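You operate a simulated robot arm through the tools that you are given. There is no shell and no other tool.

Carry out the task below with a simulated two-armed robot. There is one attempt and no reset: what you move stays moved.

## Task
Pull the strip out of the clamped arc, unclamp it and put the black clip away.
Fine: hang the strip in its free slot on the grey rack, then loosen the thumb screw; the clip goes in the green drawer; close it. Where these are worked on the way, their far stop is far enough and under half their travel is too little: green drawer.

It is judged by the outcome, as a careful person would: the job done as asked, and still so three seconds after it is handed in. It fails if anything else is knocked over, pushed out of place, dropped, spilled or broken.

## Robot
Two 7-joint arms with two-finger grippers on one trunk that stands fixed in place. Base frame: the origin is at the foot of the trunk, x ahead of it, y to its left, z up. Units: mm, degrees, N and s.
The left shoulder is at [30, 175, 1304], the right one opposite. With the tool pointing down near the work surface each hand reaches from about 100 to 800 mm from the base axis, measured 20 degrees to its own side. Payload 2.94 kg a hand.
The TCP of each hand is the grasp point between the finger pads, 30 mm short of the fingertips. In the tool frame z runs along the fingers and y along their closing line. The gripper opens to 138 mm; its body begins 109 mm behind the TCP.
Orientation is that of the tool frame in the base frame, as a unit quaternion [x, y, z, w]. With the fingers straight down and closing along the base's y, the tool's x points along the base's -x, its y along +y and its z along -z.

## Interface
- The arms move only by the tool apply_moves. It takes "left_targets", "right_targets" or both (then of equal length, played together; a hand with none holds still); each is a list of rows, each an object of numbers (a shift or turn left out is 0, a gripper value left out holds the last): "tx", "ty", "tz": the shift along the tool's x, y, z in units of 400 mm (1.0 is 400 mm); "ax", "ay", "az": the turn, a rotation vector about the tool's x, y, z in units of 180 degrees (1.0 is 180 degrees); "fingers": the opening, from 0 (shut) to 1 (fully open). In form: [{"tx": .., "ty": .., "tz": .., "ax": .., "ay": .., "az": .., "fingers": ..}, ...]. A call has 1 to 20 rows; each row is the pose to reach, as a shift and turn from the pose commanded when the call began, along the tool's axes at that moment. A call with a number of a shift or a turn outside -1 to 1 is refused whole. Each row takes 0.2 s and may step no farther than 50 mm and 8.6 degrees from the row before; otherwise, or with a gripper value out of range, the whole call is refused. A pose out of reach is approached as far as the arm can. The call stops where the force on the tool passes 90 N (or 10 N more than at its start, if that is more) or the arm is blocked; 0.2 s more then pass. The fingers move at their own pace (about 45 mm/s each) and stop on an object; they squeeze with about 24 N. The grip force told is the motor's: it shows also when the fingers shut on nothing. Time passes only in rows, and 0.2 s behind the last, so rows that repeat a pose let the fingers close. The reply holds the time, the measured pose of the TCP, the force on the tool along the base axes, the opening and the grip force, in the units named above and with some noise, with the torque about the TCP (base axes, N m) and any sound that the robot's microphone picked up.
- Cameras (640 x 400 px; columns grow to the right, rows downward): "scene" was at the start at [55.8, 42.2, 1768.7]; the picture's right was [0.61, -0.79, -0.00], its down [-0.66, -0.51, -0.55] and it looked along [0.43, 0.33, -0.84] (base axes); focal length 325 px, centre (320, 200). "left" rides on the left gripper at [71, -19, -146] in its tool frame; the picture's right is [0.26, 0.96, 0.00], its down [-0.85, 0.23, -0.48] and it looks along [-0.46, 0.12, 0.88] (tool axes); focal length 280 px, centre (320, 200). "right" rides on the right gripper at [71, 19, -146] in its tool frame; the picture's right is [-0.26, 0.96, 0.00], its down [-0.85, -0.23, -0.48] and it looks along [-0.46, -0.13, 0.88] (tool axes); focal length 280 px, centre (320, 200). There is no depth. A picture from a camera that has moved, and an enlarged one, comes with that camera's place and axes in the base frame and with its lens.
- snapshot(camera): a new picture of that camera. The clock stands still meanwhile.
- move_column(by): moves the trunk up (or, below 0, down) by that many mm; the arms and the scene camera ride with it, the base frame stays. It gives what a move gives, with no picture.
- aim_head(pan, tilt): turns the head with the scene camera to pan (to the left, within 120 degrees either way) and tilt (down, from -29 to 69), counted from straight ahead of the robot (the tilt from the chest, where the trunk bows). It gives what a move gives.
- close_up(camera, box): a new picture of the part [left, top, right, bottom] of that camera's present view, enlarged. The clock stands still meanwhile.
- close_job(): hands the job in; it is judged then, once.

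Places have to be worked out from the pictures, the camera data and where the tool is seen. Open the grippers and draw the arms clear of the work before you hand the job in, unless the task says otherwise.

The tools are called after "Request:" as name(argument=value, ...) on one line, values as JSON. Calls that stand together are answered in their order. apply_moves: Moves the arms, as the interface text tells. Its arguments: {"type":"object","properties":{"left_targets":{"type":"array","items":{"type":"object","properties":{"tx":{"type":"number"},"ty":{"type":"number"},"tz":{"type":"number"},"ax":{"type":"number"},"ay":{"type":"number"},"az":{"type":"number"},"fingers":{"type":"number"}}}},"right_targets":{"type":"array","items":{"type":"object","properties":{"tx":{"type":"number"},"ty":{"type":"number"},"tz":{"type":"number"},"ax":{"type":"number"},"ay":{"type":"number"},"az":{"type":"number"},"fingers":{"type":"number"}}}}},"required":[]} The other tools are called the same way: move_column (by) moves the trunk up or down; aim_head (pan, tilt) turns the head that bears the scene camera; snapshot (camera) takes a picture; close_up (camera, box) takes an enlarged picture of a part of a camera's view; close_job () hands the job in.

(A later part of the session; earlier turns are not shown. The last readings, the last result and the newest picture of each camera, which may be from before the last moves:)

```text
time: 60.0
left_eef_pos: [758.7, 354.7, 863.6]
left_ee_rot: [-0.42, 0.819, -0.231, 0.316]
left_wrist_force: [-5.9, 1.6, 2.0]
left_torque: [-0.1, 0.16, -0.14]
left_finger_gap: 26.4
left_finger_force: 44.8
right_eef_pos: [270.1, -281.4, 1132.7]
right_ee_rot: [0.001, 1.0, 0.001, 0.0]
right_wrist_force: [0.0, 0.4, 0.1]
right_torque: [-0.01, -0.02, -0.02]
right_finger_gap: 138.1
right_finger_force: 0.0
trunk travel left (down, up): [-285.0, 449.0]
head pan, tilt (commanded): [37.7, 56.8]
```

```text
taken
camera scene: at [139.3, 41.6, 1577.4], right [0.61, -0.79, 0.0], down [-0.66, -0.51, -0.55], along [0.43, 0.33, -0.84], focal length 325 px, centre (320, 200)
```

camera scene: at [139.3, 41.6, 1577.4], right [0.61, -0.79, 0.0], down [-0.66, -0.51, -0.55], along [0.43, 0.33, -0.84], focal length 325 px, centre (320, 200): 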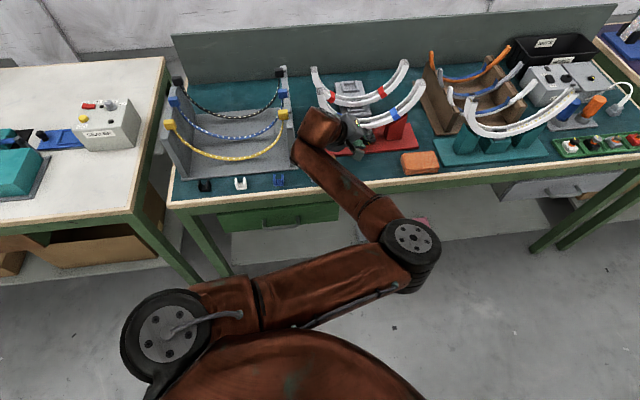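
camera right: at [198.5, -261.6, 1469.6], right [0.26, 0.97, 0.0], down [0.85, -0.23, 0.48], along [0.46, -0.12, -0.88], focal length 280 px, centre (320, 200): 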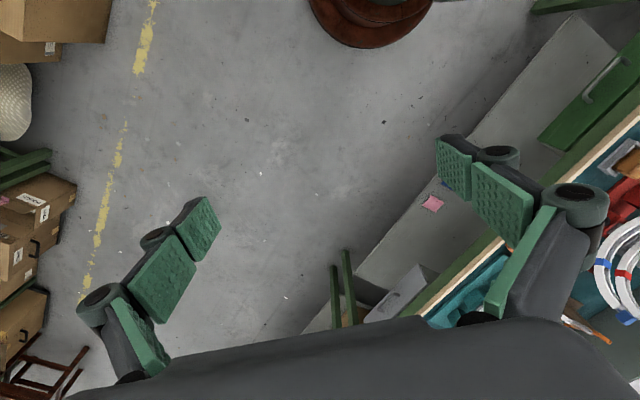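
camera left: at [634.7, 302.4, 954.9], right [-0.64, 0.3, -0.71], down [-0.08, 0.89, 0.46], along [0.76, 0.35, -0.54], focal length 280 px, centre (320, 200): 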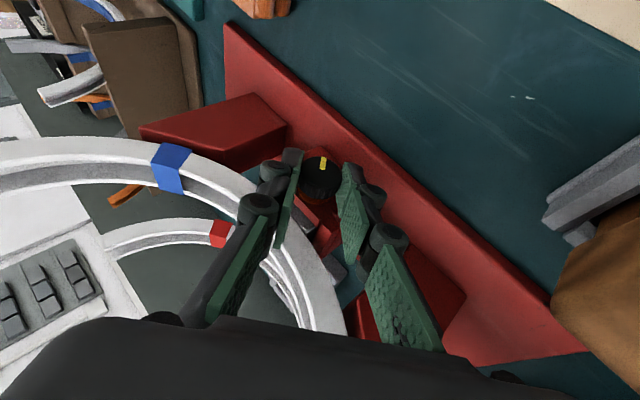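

40° done with no resistance, nothing disturbed. I open, turn the hand back about the same axis (about 60°), and regrip for another stroke.

Request:
apply_moves(left_targets=[{"fingers": 0.28}, {"fingers": 0.32}, {"fingers": 0.32}])

Request:
close_up(camera="left", box=[220, 100, 420, 230])

```text
time: 60.8
left_eef_pos: [760.9, 352.2, 863.2]
left_ee_rot: [-0.418, 0.82, -0.232, 0.316]
left_wrist_force: [-0.3, 0.7, -0.1]
left_torque: [0.03, 0.0, -0.03]
left_finger_gap: 44.1
left_finger_force: 0.1
right_eef_pos: [271.4, -281.4, 1133.9]
right_ee_rot: [0.001, 1.0, 0.0, 0.0]
right_wrist_force: [0.1, 0.1, 0.3]
right_torque: [-0.01, -0.03, 0.0]
right_finger_gap: 137.7
right_finger_force: 0.0
trunk travel left (down, up): [-285.0, 449.0]
head pan, tilt (commanded): [37.7, 56.8]
```

```text
3.08 times, centred on (320, 165) of left
camera zoom: at [635.4, 301.9, 954.3], right [-0.64, 0.3, -0.71], down [-0.08, 0.89, 0.46], along [0.76, 0.35, -0.54], focal length 863 px, centre (320, 308)
```

zoom: 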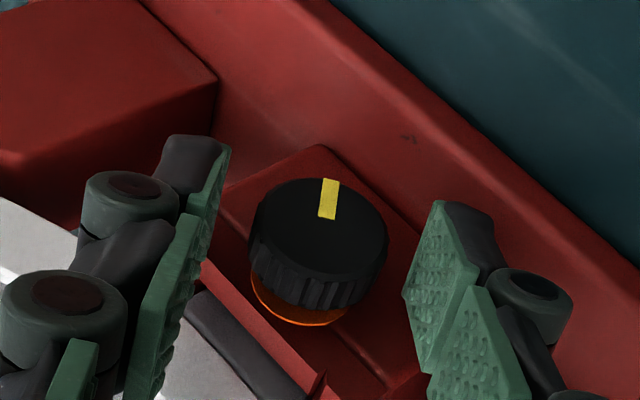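

An orange ring has appeared behind the knob – the screw is coming loose. I turn the open hand back 50° to take another stroke toward the stop.

Request:
apply_moves(left_targets=[{"ax": -0.03775, "az": 0.01762, "tx": 0.0002, "ty": -0.00653, "tz": 0.0004, "fingers": 0.32}, {"ax": -0.0755, "az": 0.0352, "tx": 0.0007, "ty": -0.01294, "tz": 0.0015, "fingers": 0.32}, {"ax": -0.1132, "az": 0.0529, "tx": 0.0016, "ty": -0.01913, "tz": 0.0034, "fingers": 0.32}, {"ax": -0.151, "az": 0.0705, "tx": 0.0028, "ty": -0.025, "tz": 0.0061, "fingers": 0.32}, {"ax": -0.1887, "az": 0.0881, "tx": 0.0044, "ty": -0.03044, "tz": 0.0094, "fingers": 0.32}, {"ax": -0.2265, "az": 0.1057, "tx": 0.0062, "ty": -0.0354, "tz": 0.0133, "fingers": 0.32}, {"ax": -0.2517, "az": 0.1175, "tx": 0.0076, "ty": -0.0383, "tz": 0.0162, "fingers": 0.32}])

Request:
close_up(camera="left", box=[220, 100, 420, 230])

Request:
snapshot(camera="scene")

```text
time: 62.4
left_eef_pos: [768.9, 344.1, 866.9]
left_ee_rot: [-0.371, 0.903, 0.093, 0.196]
left_wrist_force: [0.5, 0.1, 0.2]
left_torque: [-0.02, 0.0, -0.02]
left_finger_gap: 44.2
left_finger_force: 0.1
left hand out of reach, approached as far as the arm can: row 6, 7
right_eef_pos: [272.0, -280.6, 1133.1]
right_ee_rot: [0.001, 1.0, 0.0, -0.001]
right_wrist_force: [-0.1, 0.2, 0.9]
right_torque: [-0.03, 0.0, 0.0]
right_finger_gap: 138.1
right_finger_force: 0.1
trunk travel left (down, up): [-285.0, 449.0]
head pan, tilt (commanded): [37.7, 56.8]
```

```text
3.08 times, centred on (320, 165) of left
camera zoom: at [695.6, 241.5, 970.1], right [-0.85, 0.52, -0.09], down [0.25, 0.55, 0.8], along [0.46, 0.66, -0.6], focal length 863 px, centre (320, 308)
```

zoom: 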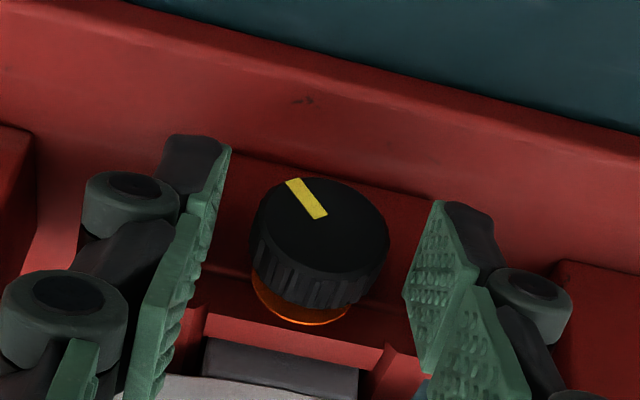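

```text
taken
camera scene: at [140.4, 41.3, 1577.2], right [0.61, -0.79, 0.0], down [-0.66, -0.51, -0.55], along [0.43, 0.34, -0.84], focal length 325 px, centre (320, 200)
```

scene: 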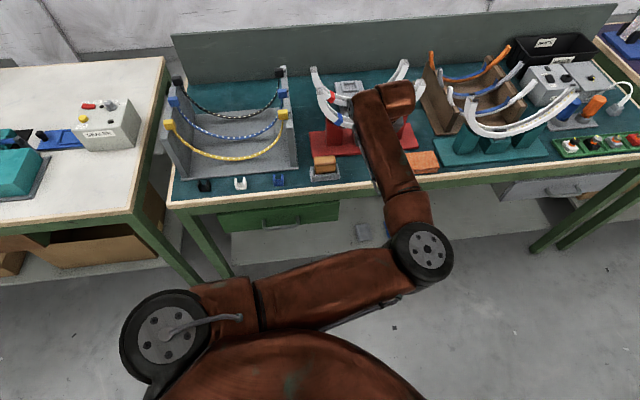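

The hand is back near its start angle and the pointer shows the 40° turn. I close and turn another 40°.

Request:
apply_moves(left_targets=[{"fingers": 0.2}, {"fingers": 0.1}, {"fingers": 0.0}, {"fingers": 0.0}, {"ax": 0.03775, "az": -0.01762, "tx": 0.0002, "ty": 0.00653, "tz": 0.0004, "fingers": 0.0}, {"ax": 0.0755, "az": -0.0352, "tx": 0.0007, "ty": 0.01294, "tz": 0.0015, "fingers": 0.0}, {"ax": 0.1132, "az": -0.0529, "tx": 0.0016, "ty": 0.01913, "tz": 0.0034, "fingers": 0.0}, {"ax": 0.151, "az": -0.0705, "tx": 0.0028, "ty": 0.025, "tz": 0.0061, "fingers": 0.0}, {"ax": 0.1887, "az": -0.0881, "tx": 0.0044, "ty": 0.03044, "tz": 0.0094, "fingers": 0.0}, {"ax": 0.2013, "az": -0.094, "tx": 0.0049, "ty": 0.0321, "tz": 0.0106, "fingers": 0.0}])

Request:
close_up(camera="left", box=[220, 100, 420, 230])

Request:
close_up(camera="scene", box=[290, 60, 450, 200])

```text
time: 64.6
left_eef_pos: [759.9, 353.8, 864.2]
left_ee_rot: [-0.419, 0.823, -0.222, 0.312]
left_wrist_force: [-9.7, -5.7, 0.2]
left_torque: [0.06, 0.06, -0.04]
left_finger_gap: 26.2
left_finger_force: 44.7
right_eef_pos: [271.1, -282.3, 1133.6]
right_ee_rot: [0.0, 1.0, 0.001, 0.0]
right_wrist_force: [-0.1, 0.7, -0.3]
right_torque: [0.0, 0.03, 0.01]
right_finger_gap: 138.0
right_finger_force: 0.0
trunk travel left (down, up): [-285.0, 449.0]
head pan, tilt (commanded): [37.7, 56.8]
```

```text
3.08 times, centred on (320, 165) of left
camera zoom: at [636.3, 300.2, 956.1], right [-0.65, 0.31, -0.69], down [-0.07, 0.88, 0.47], along [0.76, 0.36, -0.55], focal length 863 px, centre (320, 308)
```

zoom: 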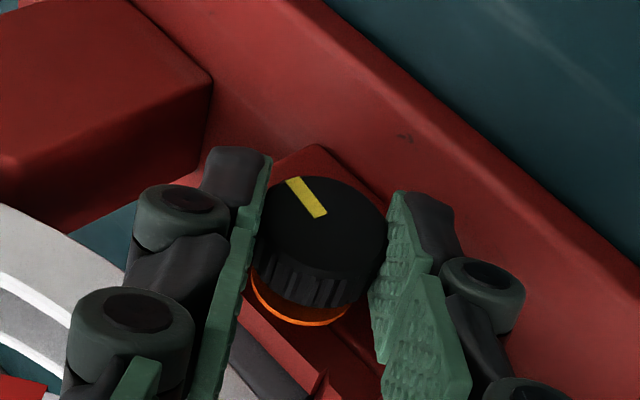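

```text
2.86 times, centred on (370, 130) of scene
camera zoom: at [139.3, 40.8, 1577.3], right [0.61, -0.79, 0.0], down [-0.66, -0.51, -0.55], along [0.43, 0.34, -0.84], focal length 929 px, centre (177, 400)
```

zoom: 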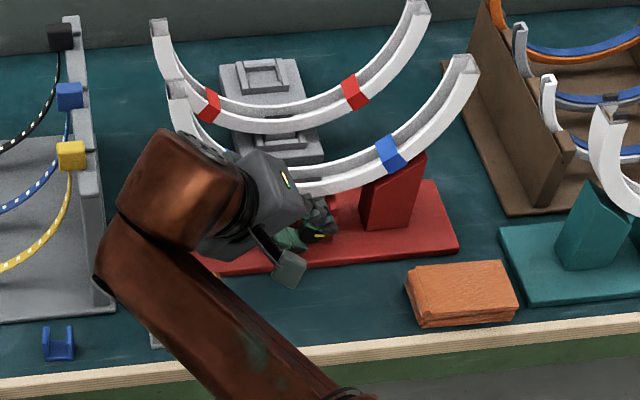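

80° in total, still turning freely. I release, turn back, and take another stroke.

Request:
apply_moves(left_targets=[{"fingers": 0.28}, {"fingers": 0.32}, {"ax": -0.03775, "az": 0.01762, "tx": 0.0002, "ty": -0.00653, "tz": 0.0004, "fingers": 0.32}, {"ax": -0.0755, "az": 0.0352, "tx": 0.0007, "ty": -0.01294, "tz": 0.0015, "fingers": 0.32}, {"ax": -0.1132, "az": 0.0529, "tx": 0.0016, "ty": -0.01913, "tz": 0.0034, "fingers": 0.32}, {"ax": -0.151, "az": 0.0705, "tx": 0.0028, "ty": -0.025, "tz": 0.0061, "fingers": 0.32}, {"ax": -0.1887, "az": 0.0881, "tx": 0.0044, "ty": -0.03044, "tz": 0.0094, "fingers": 0.32}, {"ax": -0.195, "az": 0.091, "tx": 0.0047, "ty": -0.0313, "tz": 0.01, "fingers": 0.32}])

Request:
close_up(camera="left", box=[220, 100, 420, 230])

```text
time: 66.4
left_eef_pos: [769.4, 345.3, 868.2]
left_ee_rot: [-0.374, 0.902, 0.084, 0.2]
left_wrist_force: [0.0, -0.9, 0.1]
left_torque: [0.0, -0.01, 0.0]
left_finger_gap: 43.9
left_finger_force: 0.0
right_eef_pos: [270.9, -281.1, 1133.7]
right_ee_rot: [0.001, 1.0, 0.001, -0.001]
right_wrist_force: [0.2, -0.6, 0.1]
right_torque: [-0.03, 0.04, 0.01]
right_finger_gap: 138.4
right_finger_force: 0.1
trunk travel left (down, up): [-285.0, 449.0]
head pan, tilt (commanded): [37.7, 56.8]
```

```text
3.08 times, centred on (320, 165) of left
camera zoom: at [693.3, 243.9, 970.5], right [-0.85, 0.51, -0.11], down [0.24, 0.56, 0.79], along [0.47, 0.65, -0.6], focal length 863 px, centre (320, 308)
```

zoom: 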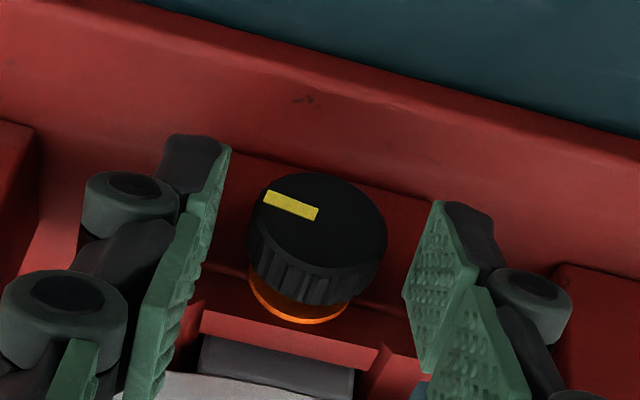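

The pointer is now near 3 o'clock and more of the orange ring shows. Another 40° stroke.

Request:
apply_moves(left_targets=[{"fingers": 0.2}, {"fingers": 0.1}, {"fingers": 0.0}, {"fingers": 0.0}, {"ax": 0.03775, "az": -0.01762, "tx": 0.0002, "ty": 0.00653, "tz": 0.0004, "fingers": 0.0}, {"ax": 0.0755, "az": -0.0352, "tx": 0.0007, "ty": 0.01294, "tz": 0.0015, "fingers": 0.0}, {"ax": 0.1132, "az": -0.0529, "tx": 0.0016, "ty": 0.01913, "tz": 0.0034, "fingers": 0.0}, {"ax": 0.151, "az": -0.0705, "tx": 0.0028, "ty": 0.025, "tz": 0.0061, "fingers": 0.0}, {"ax": 0.1887, "az": -0.0881, "tx": 0.0044, "ty": 0.03044, "tz": 0.0094, "fingers": 0.0}, {"ax": 0.2013, "az": -0.094, "tx": 0.0049, "ty": 0.0321, "tz": 0.0106, "fingers": 0.0}])

Request:
close_up(camera="left", box=[220, 100, 420, 230])

```text
time: 68.6
left_eef_pos: [760.0, 352.3, 864.1]
left_ee_rot: [-0.42, 0.819, -0.231, 0.317]
left_wrist_force: [-1.5, -1.5, 5.0]
left_torque: [-0.19, 0.07, -0.32]
left_finger_gap: 26.6
left_finger_force: 44.8
right_eef_pos: [270.5, -280.7, 1134.0]
right_ee_rot: [0.001, 1.0, 0.0, 0.0]
right_wrist_force: [0.2, -0.5, -0.5]
right_torque: [0.0, 0.01, 0.0]
right_finger_gap: 137.6
right_finger_force: 0.1
trunk travel left (down, up): [-285.0, 449.0]
head pan, tilt (commanded): [37.7, 56.8]
```

```text
3.08 times, centred on (320, 165) of left
camera zoom: at [634.2, 301.6, 954.4], right [-0.64, 0.3, -0.71], down [-0.08, 0.89, 0.46], along [0.76, 0.35, -0.54], focal length 863 px, centre (320, 308)
```

zoom: 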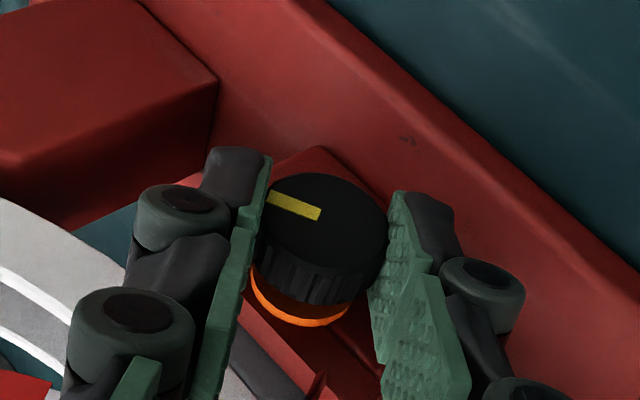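

120° in total. I go on with another cycle, looking for a stop.

Request:
apply_moves(left_targets=[{"fingers": 0.28}, {"fingers": 0.32}, {"ax": -0.03775, "az": 0.01762, "tx": 0.0002, "ty": -0.00653, "tz": 0.0004, "fingers": 0.32}, {"ax": -0.0755, "az": 0.0352, "tx": 0.0007, "ty": -0.01294, "tz": 0.0015, "fingers": 0.32}, {"ax": -0.1132, "az": 0.0529, "tx": 0.0016, "ty": -0.01913, "tz": 0.0034, "fingers": 0.32}, {"ax": -0.151, "az": 0.0705, "tx": 0.0028, "ty": -0.025, "tz": 0.0061, "fingers": 0.32}, {"ax": -0.1887, "az": 0.0881, "tx": 0.0044, "ty": -0.03044, "tz": 0.0094, "fingers": 0.32}, {"ax": -0.2, "az": 0.0934, "tx": 0.0049, "ty": -0.032, "tz": 0.0105, "fingers": 0.32}, {"ax": -0.2, "az": 0.0934, "tx": 0.0049, "ty": -0.032, "tz": 0.0105, "fingers": 0.1}, {"ax": -0.2, "az": 0.0934, "tx": 0.0049, "ty": -0.032, "tz": 0.0105, "fingers": 0.0}, {"ax": -0.2, "az": 0.0934, "tx": 0.0049, "ty": -0.032, "tz": 0.0105, "fingers": 0.0}])

Request:
close_up(camera="left", box=[220, 100, 420, 230])

```text
time: 71.0
left_eef_pos: [768.7, 344.8, 867.5]
left_ee_rot: [-0.373, 0.902, 0.08, 0.2]
left_wrist_force: [0.8, 0.4, -0.2]
left_torque: [0.11, -0.11, -0.01]
left_finger_gap: 26.1
left_finger_force: 41.1
right_eef_pos: [271.0, -282.6, 1133.3]
right_ee_rot: [0.001, 1.0, 0.001, 0.0]
right_wrist_force: [0.0, 0.3, -0.3]
right_torque: [0.01, -0.03, 0.01]
right_finger_gap: 138.1
right_finger_force: 0.1
trunk travel left (down, up): [-285.0, 449.0]
head pan, tilt (commanded): [37.7, 56.8]
```

```text
3.08 times, centred on (320, 165) of left
camera zoom: at [693.2, 243.8, 970.3], right [-0.85, 0.51, -0.11], down [0.24, 0.57, 0.79], along [0.47, 0.64, -0.6], focal length 863 px, centre (320, 308)
```

zoom: 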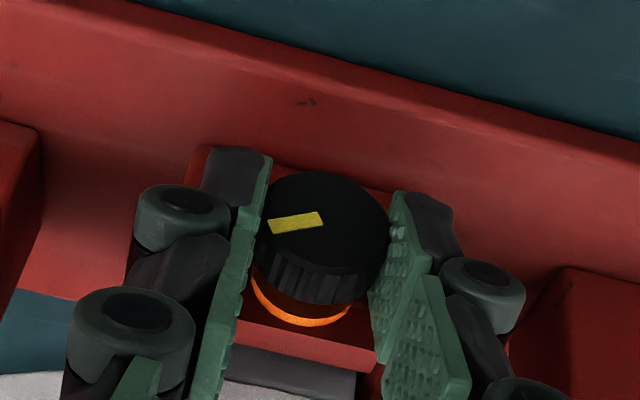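

Gripped again at 120°. Another 40° forward.

Request:
apply_moves(left_targets=[{"ax": 0.03775, "az": -0.01762, "tx": 0.0002, "ty": 0.00653, "tz": 0.0004, "fingers": 0.0}, {"ax": 0.0755, "az": -0.0352, "tx": 0.0007, "ty": 0.01294, "tz": 0.0015, "fingers": 0.0}, {"ax": 0.1132, "az": -0.0529, "tx": 0.0016, "ty": 0.01913, "tz": 0.0034, "fingers": 0.0}, {"ax": 0.151, "az": -0.0705, "tx": 0.0028, "ty": 0.025, "tz": 0.0061, "fingers": 0.0}, {"ax": 0.1887, "az": -0.0881, "tx": 0.0044, "ty": 0.03044, "tz": 0.0094, "fingers": 0.0}, {"ax": 0.2013, "az": -0.094, "tx": 0.0049, "ty": 0.0321, "tz": 0.0106, "fingers": 0.0}])

Request:
close_up(camera="left", box=[220, 100, 420, 230])

Request:
close_up(camera="scene", box=[290, 60, 450, 200])

```text
time: 72.4
left_eef_pos: [759.4, 353.5, 863.8]
left_ee_rot: [-0.42, 0.818, -0.234, 0.316]
left_wrist_force: [-1.5, -1.0, 1.4]
left_torque: [-0.13, 0.1, -0.26]
left_finger_gap: 26.2
left_finger_force: 44.9
right_eef_pos: [269.9, -281.6, 1133.5]
right_ee_rot: [0.001, 1.0, 0.001, 0.001]
right_wrist_force: [0.4, 0.0, 0.2]
right_torque: [0.03, 0.0, 0.04]
right_finger_gap: 138.0
right_finger_force: 0.0
trunk travel left (down, up): [-285.0, 449.0]
head pan, tilt (commanded): [37.7, 56.8]
```

```text
3.08 times, centred on (320, 165) of left
camera zoom: at [634.0, 301.7, 954.1], right [-0.64, 0.3, -0.71], down [-0.08, 0.89, 0.45], along [0.77, 0.35, -0.54], focal length 863 px, centre (320, 308)
```

zoom: 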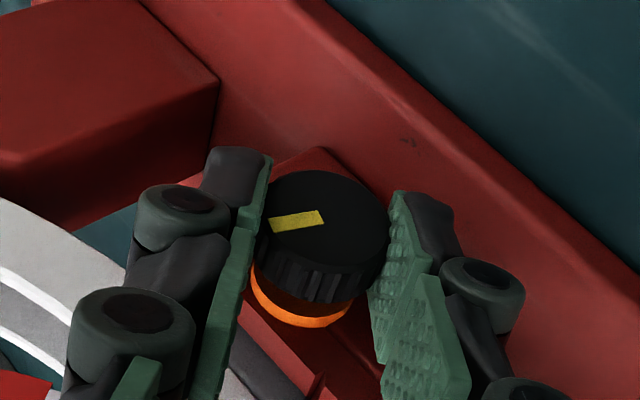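

```text
2.86 times, centred on (370, 130) of scene
camera zoom: at [140.0, 41.1, 1577.3], right [0.61, -0.79, 0.0], down [-0.66, -0.51, -0.55], along [0.43, 0.34, -0.84], focal length 929 px, centre (177, 400)
```

zoom: 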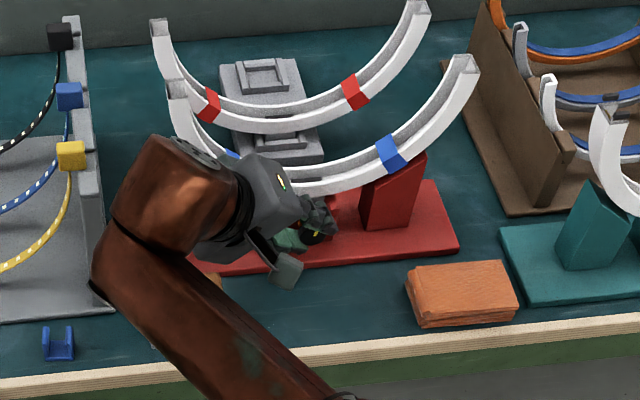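

160° and still free. I run another full cycle (release, back, grip, forward).

Request:
apply_moves(left_targets=[{"fingers": 0.28}, {"fingers": 0.32}, {"ax": -0.03775, "az": 0.01762, "tx": 0.0002, "ty": -0.00653, "tz": 0.0004, "fingers": 0.32}, {"ax": -0.0755, "az": 0.0352, "tx": 0.0007, "ty": -0.01294, "tz": 0.0015, "fingers": 0.32}, {"ax": -0.1132, "az": 0.0529, "tx": 0.0016, "ty": -0.01913, "tz": 0.0034, "fingers": 0.32}, {"ax": -0.151, "az": 0.0705, "tx": 0.0028, "ty": -0.025, "tz": 0.0061, "fingers": 0.32}, {"ax": -0.1887, "az": 0.0881, "tx": 0.0044, "ty": -0.03044, "tz": 0.0094, "fingers": 0.32}, {"ax": -0.2, "az": 0.0934, "tx": 0.0049, "ty": -0.032, "tz": 0.0105, "fingers": 0.32}, {"ax": -0.2, "az": 0.0934, "tx": 0.0049, "ty": -0.032, "tz": 0.0105, "fingers": 0.1}, {"ax": -0.2, "az": 0.0934, "tx": 0.0049, "ty": -0.032, "tz": 0.0105, "fingers": 0.0}, {"ax": -0.2, "az": 0.0934, "tx": 0.0049, "ty": -0.032, "tz": 0.0105, "fingers": 0.0}, {"ax": -0.163, "az": 0.076, "tx": 0.0033, "ty": -0.0268, "tz": 0.007, "fingers": 0.0}, {"ax": -0.126, "az": 0.0588, "tx": 0.002, "ty": -0.0212, "tz": 0.0042, "fingers": 0.0}, {"ax": -0.0885, "az": 0.0413, "tx": 0.001, "ty": -0.0151, "tz": 0.0021, "fingers": 0.0}, {"ax": -0.051, "az": 0.0238, "tx": 0.0003, "ty": -0.0088, "tz": 0.0007, "fingers": 0.0}, {"ax": -0.0135, "az": 0.0063, "ty": -0.0023, "fingers": 0.0}, {"fingers": 0.0}])

Request:
close_up(camera="left", box=[220, 100, 420, 230])

```text
time: 76.0
left_eef_pos: [760.1, 352.0, 862.6]
left_ee_rot: [-0.419, 0.818, -0.233, 0.316]
left_wrist_force: [2.2, -2.8, -1.2]
left_torque: [0.37, 0.26, -0.01]
left_finger_gap: 26.4
left_finger_force: 45.1
right_eef_pos: [271.6, -282.4, 1132.4]
right_ee_rot: [0.001, 1.0, 0.001, -0.001]
right_wrist_force: [0.3, -0.2, 0.4]
right_torque: [0.01, 0.0, 0.01]
right_finger_gap: 138.0
right_finger_force: 0.0
trunk travel left (down, up): [-285.0, 449.0]
head pan, tilt (commanded): [37.7, 56.8]
```

```text
3.08 times, centred on (320, 165) of left
camera zoom: at [634.7, 301.7, 953.6], right [-0.64, 0.3, -0.71], down [-0.08, 0.89, 0.45], along [0.77, 0.35, -0.54], focal length 863 px, centre (320, 308)
```

zoom: 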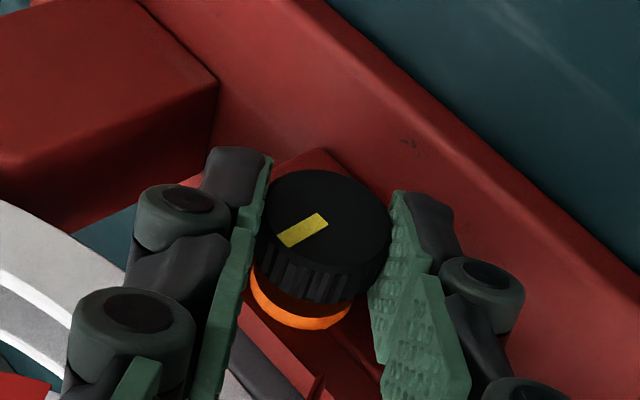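

The last stroke met a reaction torque (~0.45 N·m) and the pointer moved only about half as far: the screw has reached its loosened stop after roughly half a turn. I release and back off along the tool axis.

Request:
apply_moves(left_targets=[{"fingers": 0.2}, {"fingers": 0.3}, {"fingers": 0.38}, {"fingers": 0.38}])

Request:
close_up(camera="left", box=[220, 100, 420, 230])

```text
time: 77.0
left_eef_pos: [757.9, 352.3, 863.4]
left_ee_rot: [-0.42, 0.818, -0.232, 0.316]
left_wrist_force: [0.1, -1.3, -0.1]
left_torque: [0.05, 0.02, -0.01]
left_finger_gap: 52.3
left_finger_force: 0.1
right_eef_pos: [271.0, -282.0, 1132.5]
right_ee_rot: [0.001, 1.0, 0.001, 0.0]
right_wrist_force: [-0.6, 0.1, 0.0]
right_torque: [-0.02, 0.0, 0.0]
right_finger_gap: 138.0
right_finger_force: 0.1
trunk travel left (down, up): [-285.0, 449.0]
head pan, tilt (commanded): [37.7, 56.8]
```

```text
3.08 times, centred on (320, 165) of left
camera zoom: at [634.3, 302.4, 953.8], right [-0.64, 0.3, -0.71], down [-0.08, 0.89, 0.45], along [0.76, 0.35, -0.54], focal length 863 px, centre (320, 308)
```

zoom: 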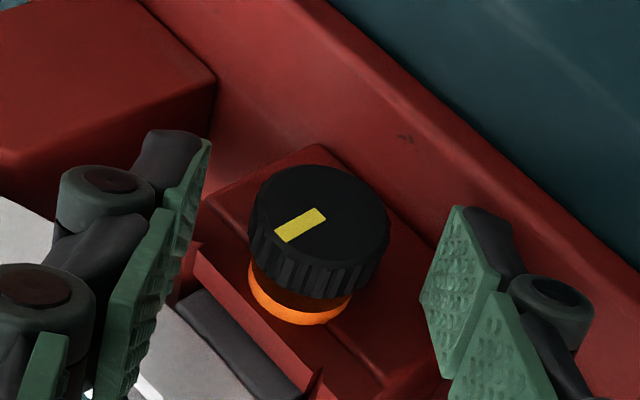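

The screw is loose: pointer turned about half a round and the orange ring is exposed. I retreat the hand up along its own axis, then look at the drawer and the clips.

Request:
apply_moves(left_targets=[{"tz": -0.05, "fingers": 0.38}, {"tz": -0.11, "fingers": 0.38}, {"tz": -0.18, "fingers": 0.38}, {"tz": -0.26, "fingers": 0.38}])

Request:
snapshot(camera="left")

Request:
snapshot(camera="scene")

Request:
close_up(camera="scene", box=[150, 150, 370, 290])

```text
time: 78.0
left_eef_pos: [686.2, 365.7, 935.1]
left_ee_rot: [-0.421, 0.818, -0.232, 0.315]
left_wrist_force: [0.7, -0.3, 0.3]
left_torque: [0.04, -0.03, 0.02]
left_finger_gap: 52.8
left_finger_force: 0.1
right_eef_pos: [271.4, -280.5, 1134.0]
right_ee_rot: [0.001, 1.0, 0.002, 0.0]
right_wrist_force: [0.2, 0.0, -0.9]
right_torque: [-0.02, -0.02, 0.0]
right_finger_gap: 138.3
right_finger_force: 0.1
trunk travel left (down, up): [-285.0, 449.0]
head pan, tilt (commanded): [37.7, 56.8]
```

```text
taken
camera left: at [561.3, 313.9, 1026.1], right [-0.64, 0.3, -0.71], down [-0.08, 0.89, 0.45], along [0.76, 0.35, -0.54], focal length 280 px, centre (320, 200)
```

left: 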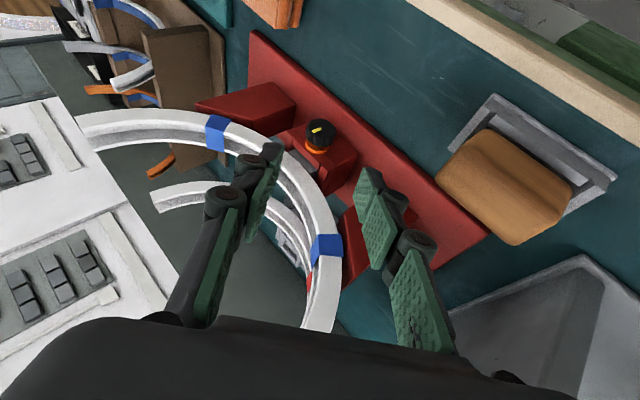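

```text
taken
camera scene: at [139.7, 41.4, 1577.3], right [0.61, -0.79, 0.0], down [-0.66, -0.51, -0.55], along [0.43, 0.33, -0.84], focal length 325 px, centre (320, 200)
```

scene: 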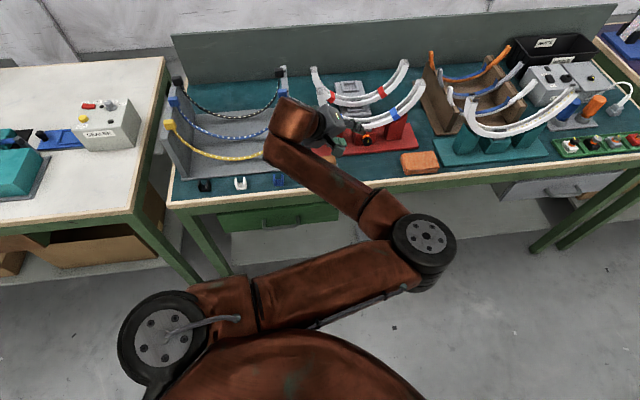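

```text
2.86 times, centred on (260, 220) of scene
camera zoom: at [139.7, 41.4, 1577.3], right [0.61, -0.79, 0.0], down [-0.66, -0.51, -0.55], along [0.43, 0.33, -0.84], focal length 929 px, centre (491, 143)
```

zoom: 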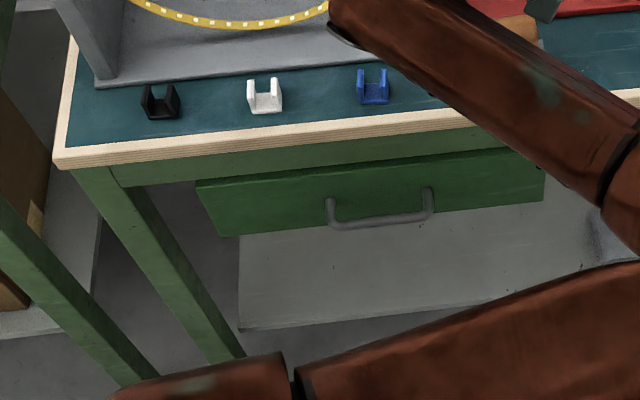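

The drawer (closed) has a bail handle near [471, 458, ~640]. I straighten the hand, retreat a little, and raise the trunk back to its original height, which suits the low drawer work better.

Request:
apply_moves(left_targets=[{"ax": -0.04, "az": 0.0187, "tz": -0.03}, {"ax": -0.08, "az": 0.0374, "tz": -0.06}, {"ax": -0.12, "az": 0.056, "tz": -0.09}, {"ax": -0.16, "az": 0.0747, "tz": -0.12}, {"ax": -0.2, "az": 0.0934, "tz": -0.15}])

Request:
move_column(by=190)

Request:
aim_head(pan=48, tilt=58)

Request:
snapshot(camera="scene")

```text
time: 79.2
left_eef_pos: [644.0, 372.0, 974.9]
left_ee_rot: [-0.375, 0.902, 0.08, 0.201]
left_wrist_force: [0.8, 0.6, 0.1]
left_torque: [0.02, 0.02, 0.01]
left_finger_gap: 52.7
left_finger_force: 0.0
right_eef_pos: [272.5, -280.0, 1133.0]
right_ee_rot: [0.0, 1.0, 0.001, -0.002]
right_wrist_force: [0.7, 0.7, -0.9]
right_torque: [-0.01, 0.04, 0.0]
right_finger_gap: 138.1
right_finger_force: 0.1
trunk travel left (down, up): [-285.0, 449.0]
head pan, tilt (commanded): [37.7, 56.8]
```

```text
time: 81.3
left_eef_pos: [642.4, 372.6, 1164.4]
left_ee_rot: [-0.375, 0.902, 0.079, 0.202]
left_wrist_force: [0.1, 0.2, -0.4]
left_torque: [0.0, -0.02, -0.01]
left_finger_gap: 52.4
left_finger_force: 0.3
right_eef_pos: [272.4, -281.8, 1322.6]
right_ee_rot: [0.0, 1.0, 0.001, -0.001]
right_wrist_force: [0.2, 0.3, -0.4]
right_torque: [-0.01, 0.0, -0.03]
right_finger_gap: 137.9
right_finger_force: 0.1
trunk travel left (down, up): [-475.0, 259.0]
head pan, tilt (commanded): [37.7, 56.8]
```

```text
time: 82.0
left_eef_pos: [642.0, 373.2, 1166.7]
left_ee_rot: [-0.374, 0.902, 0.079, 0.202]
left_wrist_force: [-0.6, -0.3, 0.7]
left_torque: [0.01, 0.0, 0.0]
left_finger_gap: 52.4
left_finger_force: 0.0
right_eef_pos: [269.6, -280.7, 1323.0]
right_ee_rot: [0.001, 1.0, 0.0, 0.0]
right_wrist_force: [0.5, 0.6, 0.0]
right_torque: [-0.01, 0.03, -0.02]
right_finger_gap: 138.0
right_finger_force: 0.0
trunk travel left (down, up): [-475.0, 259.0]
head pan, tilt (commanded): [48.0, 58.0]
```

```text
taken
camera scene: at [46.2, 49.5, 1767.2], right [0.74, -0.67, 0.0], down [-0.57, -0.63, -0.53], along [0.35, 0.39, -0.85], focal length 325 px, centre (320, 200)
```

scene: 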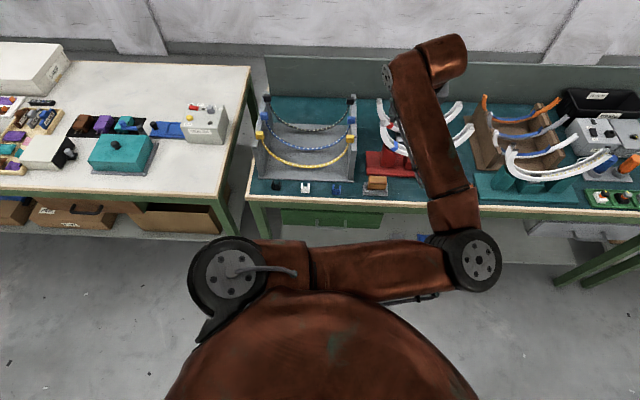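

Request:
close_up(camera="scene", box=[240, 165, 400, 260])

Request:
close_up(camera="scene", box=[255, 170, 345, 215])

Request:
snapshot(camera="left")

```text
4.00 times, centred on (320, 212) of scene
camera zoom: at [46.2, 49.5, 1767.2], right [0.74, -0.67, 0.0], down [-0.57, -0.63, -0.53], along [0.35, 0.39, -0.85], focal length 1300 px, centre (320, 150)
```

zoom: 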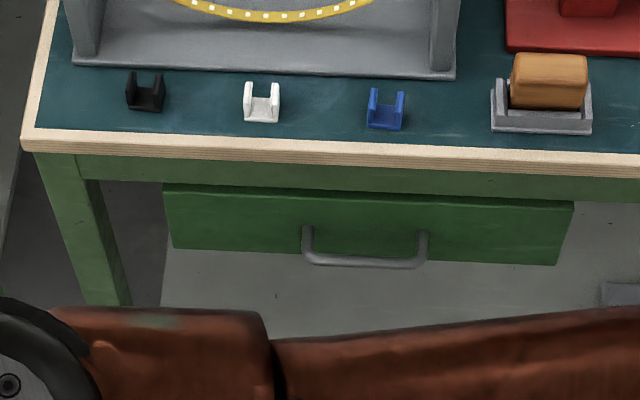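

```text
7.11 times, centred on (300, 192) of scene
camera zoom: at [46.2, 49.5, 1767.2], right [0.74, -0.67, 0.0], down [-0.57, -0.63, -0.53], along [0.35, 0.39, -0.85], focal length 2312 px, centre (462, 253)
```

zoom: 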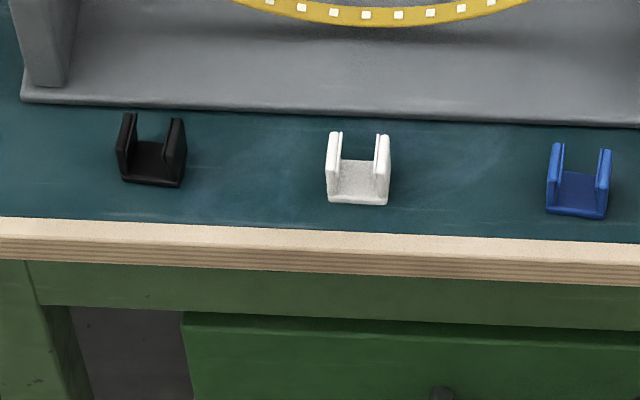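

```text
taken
camera left: at [566.8, 272.3, 1269.2], right [-0.85, 0.51, -0.12], down [0.23, 0.57, 0.79], along [0.47, 0.64, -0.6], focal length 280 px, centre (320, 200)
```

left: 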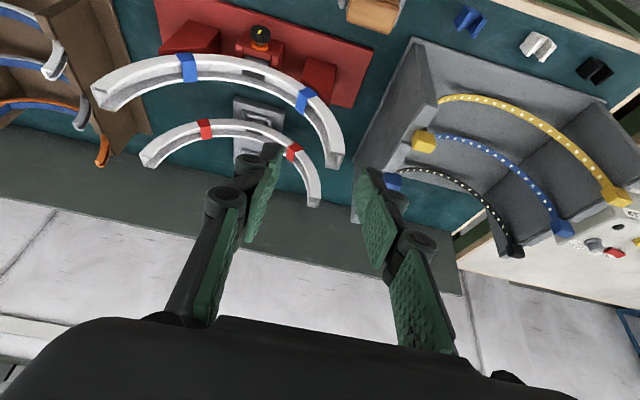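

The handle bar comes out near [473, 457, 619] (bar about 109 mm long, standing about 36 mm off the drawer front, which is recessed under the bench edge). I bring the left hand, tool down, into free space in front of the drawer to test postures.

Request:
apply_moves(left_targets=[{"tx": 0.062, "ty": 0.06, "tz": 0.045, "ay": 0.0174, "fingers": 0.3}, {"tx": 0.124, "ty": 0.12, "tz": 0.09, "ay": 0.0348, "fingers": 0.3}, {"tx": 0.186, "ty": 0.18, "tz": 0.135, "ay": 0.0521, "fingers": 0.3}, {"tx": 0.2475, "ty": 0.24, "tz": 0.18, "ay": 0.0695, "fingers": 0.3}, {"tx": 0.309, "ty": 0.3, "tz": 0.2255, "ay": 0.0869, "fingers": 0.3}, {"tx": 0.371, "ty": 0.36, "tz": 0.271, "ay": 0.1043, "fingers": 0.3}, {"tx": 0.433, "ty": 0.42, "tz": 0.316, "ay": 0.1216, "fingers": 0.3}, {"tx": 0.495, "ty": 0.48, "tz": 0.361, "ay": 0.139, "fingers": 0.3}])

Request:
snapshot(camera="left")

Request:
snapshot(camera="scene")

```text
time: 83.8
left_eef_pos: [421.7, 425.0, 948.8]
left_ee_rot: [-0.383, 0.924, -0.006, 0.001]
left_wrist_force: [0.4, 1.1, -0.1]
left_torque: [-0.03, 0.01, 0.02]
left_finger_gap: 41.5
left_finger_force: 0.1
right_eef_pos: [271.3, -280.6, 1324.7]
right_ee_rot: [0.001, 1.0, 0.001, 0.0]
right_wrist_force: [0.3, 0.8, 0.7]
right_torque: [0.0, 0.01, -0.02]
right_finger_gap: 138.1
right_finger_force: 0.2
trunk travel left (down, up): [-475.0, 259.0]
head pan, tilt (commanded): [48.0, 58.0]
```

```text
taken
camera left: at [385.5, 364.1, 1095.4], right [-0.87, 0.5, -0.01], down [0.43, 0.77, 0.47], along [0.24, 0.41, -0.88], focal length 280 px, centre (320, 200)
```

left: 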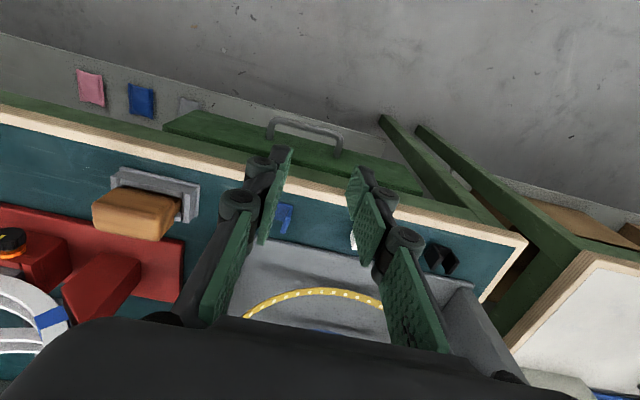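

```text
taken
camera scene: at [46.0, 50.7, 1767.2], right [0.74, -0.67, 0.0], down [-0.57, -0.63, -0.53], along [0.35, 0.39, -0.85], focal length 325 px, centre (320, 200)
```

scene: 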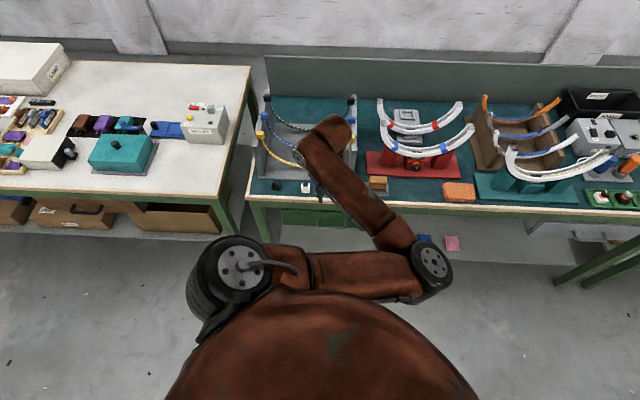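

Request:
close_up(camera="left", box=[150, 70, 450, 230])

Request:
close_up(camera="scene", box=[240, 165, 400, 260])

```text
2.13 times, centred on (300, 150) of left
camera zoom: at [385.5, 364.1, 1095.4], right [-0.87, 0.5, -0.01], down [0.43, 0.77, 0.47], along [0.24, 0.41, -0.88], focal length 598 px, centre (363, 307)
```

zoom: 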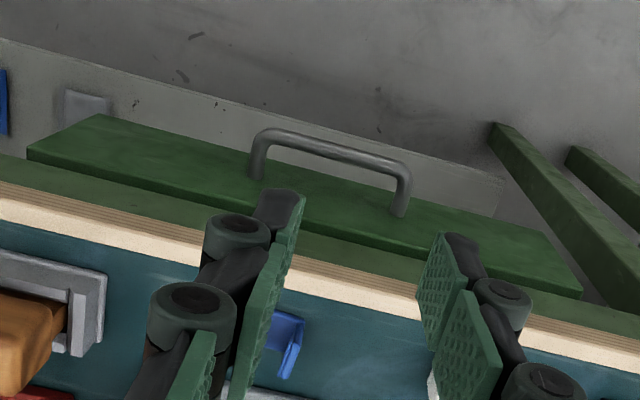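

```text
4.00 times, centred on (320, 212) of scene
camera zoom: at [46.0, 50.7, 1767.2], right [0.74, -0.67, 0.0], down [-0.57, -0.63, -0.53], along [0.35, 0.39, -0.85], focal length 1300 px, centre (320, 150)
```

zoom: 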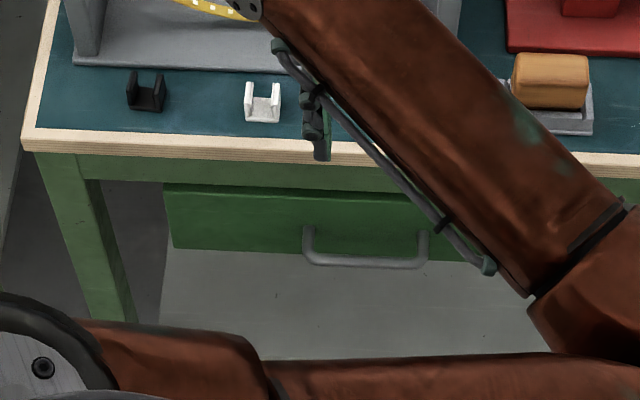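

From several rays the bar settles near [462, 448, 645], about 31 mm in front of the bench edge. A pitched grasp with the fingers above and below the bar suits it best, so I rotate the tool 90° about its axis here in free space.

Request:
apply_moves(left_targets=[{"az": 0.0417}, {"az": 0.0833}, {"az": 0.125}, {"az": 0.1667}, {"az": 0.2083}, {"az": 0.25}, {"az": 0.2917}, {"az": 0.3333}, {"az": 0.375}, {"az": 0.4167}, {"az": 0.4583}, {"az": 0.5}])

Request:
snapshot(camera="left")

Request:
snapshot(camera="scene")

```text
time: 86.4
left_eef_pos: [424.4, 423.5, 950.5]
left_ee_rot: [0.383, 0.924, -0.002, 0.005]
left_wrist_force: [-1.2, 0.4, -0.2]
left_torque: [-0.04, 0.0, 0.02]
left_finger_gap: 41.2
left_finger_force: 0.1
right_eef_pos: [271.5, -281.3, 1322.9]
right_ee_rot: [0.001, 1.0, 0.001, 0.0]
right_wrist_force: [0.7, -0.6, 0.3]
right_torque: [-0.05, 0.02, 0.0]
right_finger_gap: 138.0
right_finger_force: 0.1
trunk travel left (down, up): [-475.0, 259.0]
head pan, tilt (commanded): [48.0, 58.0]
```

```text
taken
camera left: at [360.4, 462.6, 1095.8], right [0.5, 0.87, 0.0], down [0.76, -0.44, 0.48], along [0.42, -0.24, -0.88], focal length 280 px, centre (320, 200)
```

left: 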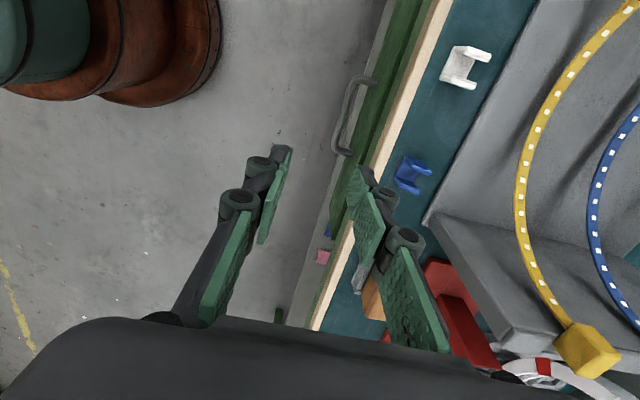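

```text
taken
camera scene: at [46.1, 49.7, 1767.2], right [0.74, -0.67, 0.0], down [-0.57, -0.63, -0.53], along [0.35, 0.39, -0.85], focal length 325 px, centre (320, 200)
```

scene: 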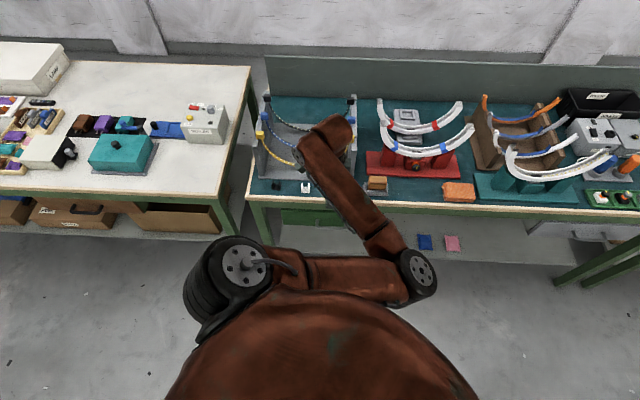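

Request:
close_up(camera="left", box=[270, 30, 450, 190])

```text
2.50 times, centred on (360, 110) of left
camera zoom: at [360.4, 462.6, 1095.8], right [0.5, 0.87, 0.0], down [0.76, -0.44, 0.48], along [0.42, -0.24, -0.88], focal length 701 px, centre (220, 425)
```

zoom: 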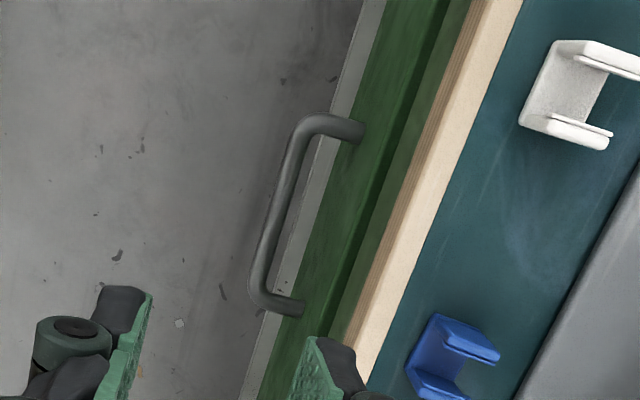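

The rotated view fixes the bar better: about [460, 445, 653] with the drawer front about 38 mm behind it. I first descend straight in front of the bench, then pitch the tool toward the handle.

Request:
apply_moves(left_targets=[{"tx": -0.005, "tz": 0.09, "fingers": 0.3}, {"tx": -0.01, "tz": 0.18, "fingers": 0.3}, {"tx": -0.015, "ty": -0.01, "tz": 0.27, "fingers": 0.3}, {"tx": -0.02, "ty": -0.02, "tz": 0.36, "fingers": 0.3}, {"tx": -0.0245, "ty": -0.03, "tz": 0.45, "fingers": 0.3}])

```text
time: 87.8
left_eef_pos: [441.7, 450.7, 801.1]
left_ee_rot: [0.363, 0.931, 0.032, 0.017]
left_wrist_force: [-1.1, -0.9, 2.7]
left_torque: [0.06, -0.02, 0.02]
left_finger_gap: 40.3
left_finger_force: 0.1
right_eef_pos: [270.0, -281.6, 1323.7]
right_ee_rot: [-0.001, 1.0, 0.001, 0.0]
right_wrist_force: [-0.9, 0.4, 0.2]
right_torque: [0.01, 0.03, -0.01]
right_finger_gap: 138.1
right_finger_force: 0.1
trunk travel left (down, up): [-475.0, 259.0]
head pan, tilt (commanded): [48.0, 58.0]
stopped in row 5 (left hand): the arm was blocked; the commanded pose is now the measured one
```

The arm reports being blocked at z≈801 with little tool force. I look at what the elbow and hand are near.

Request:
snapshot(camera="scene")

Request:
snapshot(camera="left")

Request:
snapshot(camera="right")

```text
taken
camera scene: at [45.9, 49.3, 1767.3], right [0.74, -0.67, 0.0], down [-0.57, -0.63, -0.53], along [0.35, 0.39, -0.85], focal length 325 px, centre (320, 200)
```

scene: 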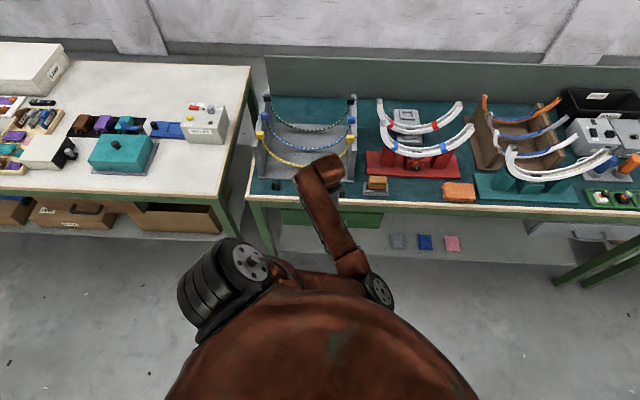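

```text
taken
camera left: at [370.5, 478.7, 944.4], right [0.46, 0.89, 0.07], down [0.75, -0.43, 0.5], along [0.47, -0.18, -0.86], focal length 280 px, centre (320, 200)
```

left: 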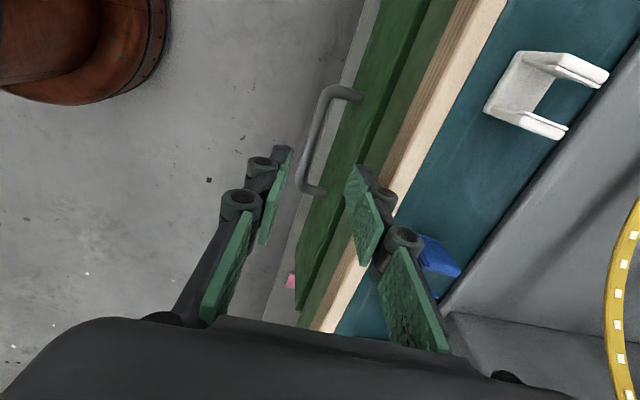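

```text
taken
camera right: at [201.3, -262.0, 1469.1], right [0.26, 0.96, 0.0], down [0.85, -0.23, 0.47], along [0.46, -0.12, -0.88], focal length 280 px, centre (320, 200)
```

right: 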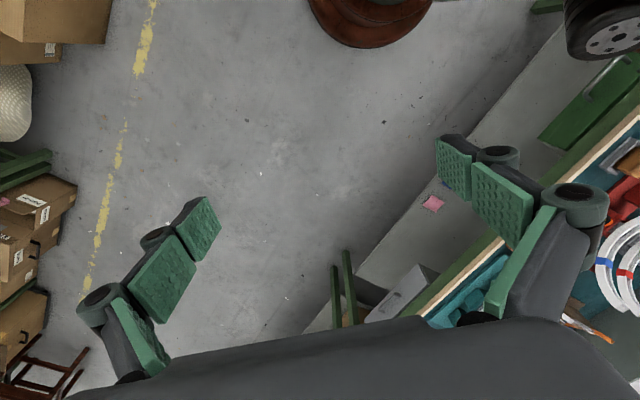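

The elbow has dropped against the torso – that is the block. Raising the trunk will let the arm work more stretched out at this low height, so I lift the hand a little and raise the trunk 150 mm.

Request:
apply_moves(left_targets=[{"tz": -0.06}, {"tz": -0.12}])

Request:
move_column(by=150)

Request:
snapshot(camera="scene")

```text
time: 88.4
left_eef_pos: [439.0, 440.4, 843.6]
left_ee_rot: [0.365, 0.93, 0.026, 0.016]
left_wrist_force: [0.3, -0.1, -0.1]
left_torque: [0.03, 0.0, 0.01]
left_finger_gap: 41.3
left_finger_force: 0.1
right_eef_pos: [269.4, -281.6, 1322.6]
right_ee_rot: [0.0, 1.0, 0.001, 0.001]
right_wrist_force: [-0.2, -1.3, -0.2]
right_torque: [0.01, 0.02, 0.02]
right_finger_gap: 138.0
right_finger_force: 0.0
trunk travel left (down, up): [-475.0, 259.0]
head pan, tilt (commanded): [48.0, 58.0]
```

```text
time: 90.1
left_eef_pos: [439.4, 444.3, 994.5]
left_ee_rot: [0.365, 0.931, 0.027, 0.016]
left_wrist_force: [0.3, 1.3, -0.6]
left_torque: [-0.01, 0.03, 0.03]
left_finger_gap: 41.5
left_finger_force: 0.1
right_eef_pos: [270.7, -282.9, 1473.6]
right_ee_rot: [0.001, 1.0, 0.001, -0.001]
right_wrist_force: [0.8, 0.1, -1.1]
right_torque: [-0.02, 0.02, -0.03]
right_finger_gap: 138.3
right_finger_force: 0.0
trunk travel left (down, up): [-625.0, 109.0]
head pan, tilt (commanded): [48.0, 58.0]
```

```text
taken
camera scene: at [27.9, 49.7, 1916.9], right [0.74, -0.67, 0.0], down [-0.57, -0.63, -0.53], along [0.35, 0.39, -0.85], focal length 325 px, centre (320, 200)
```

scene: 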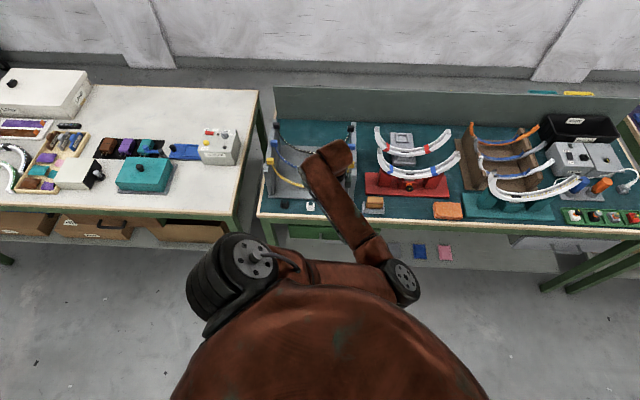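

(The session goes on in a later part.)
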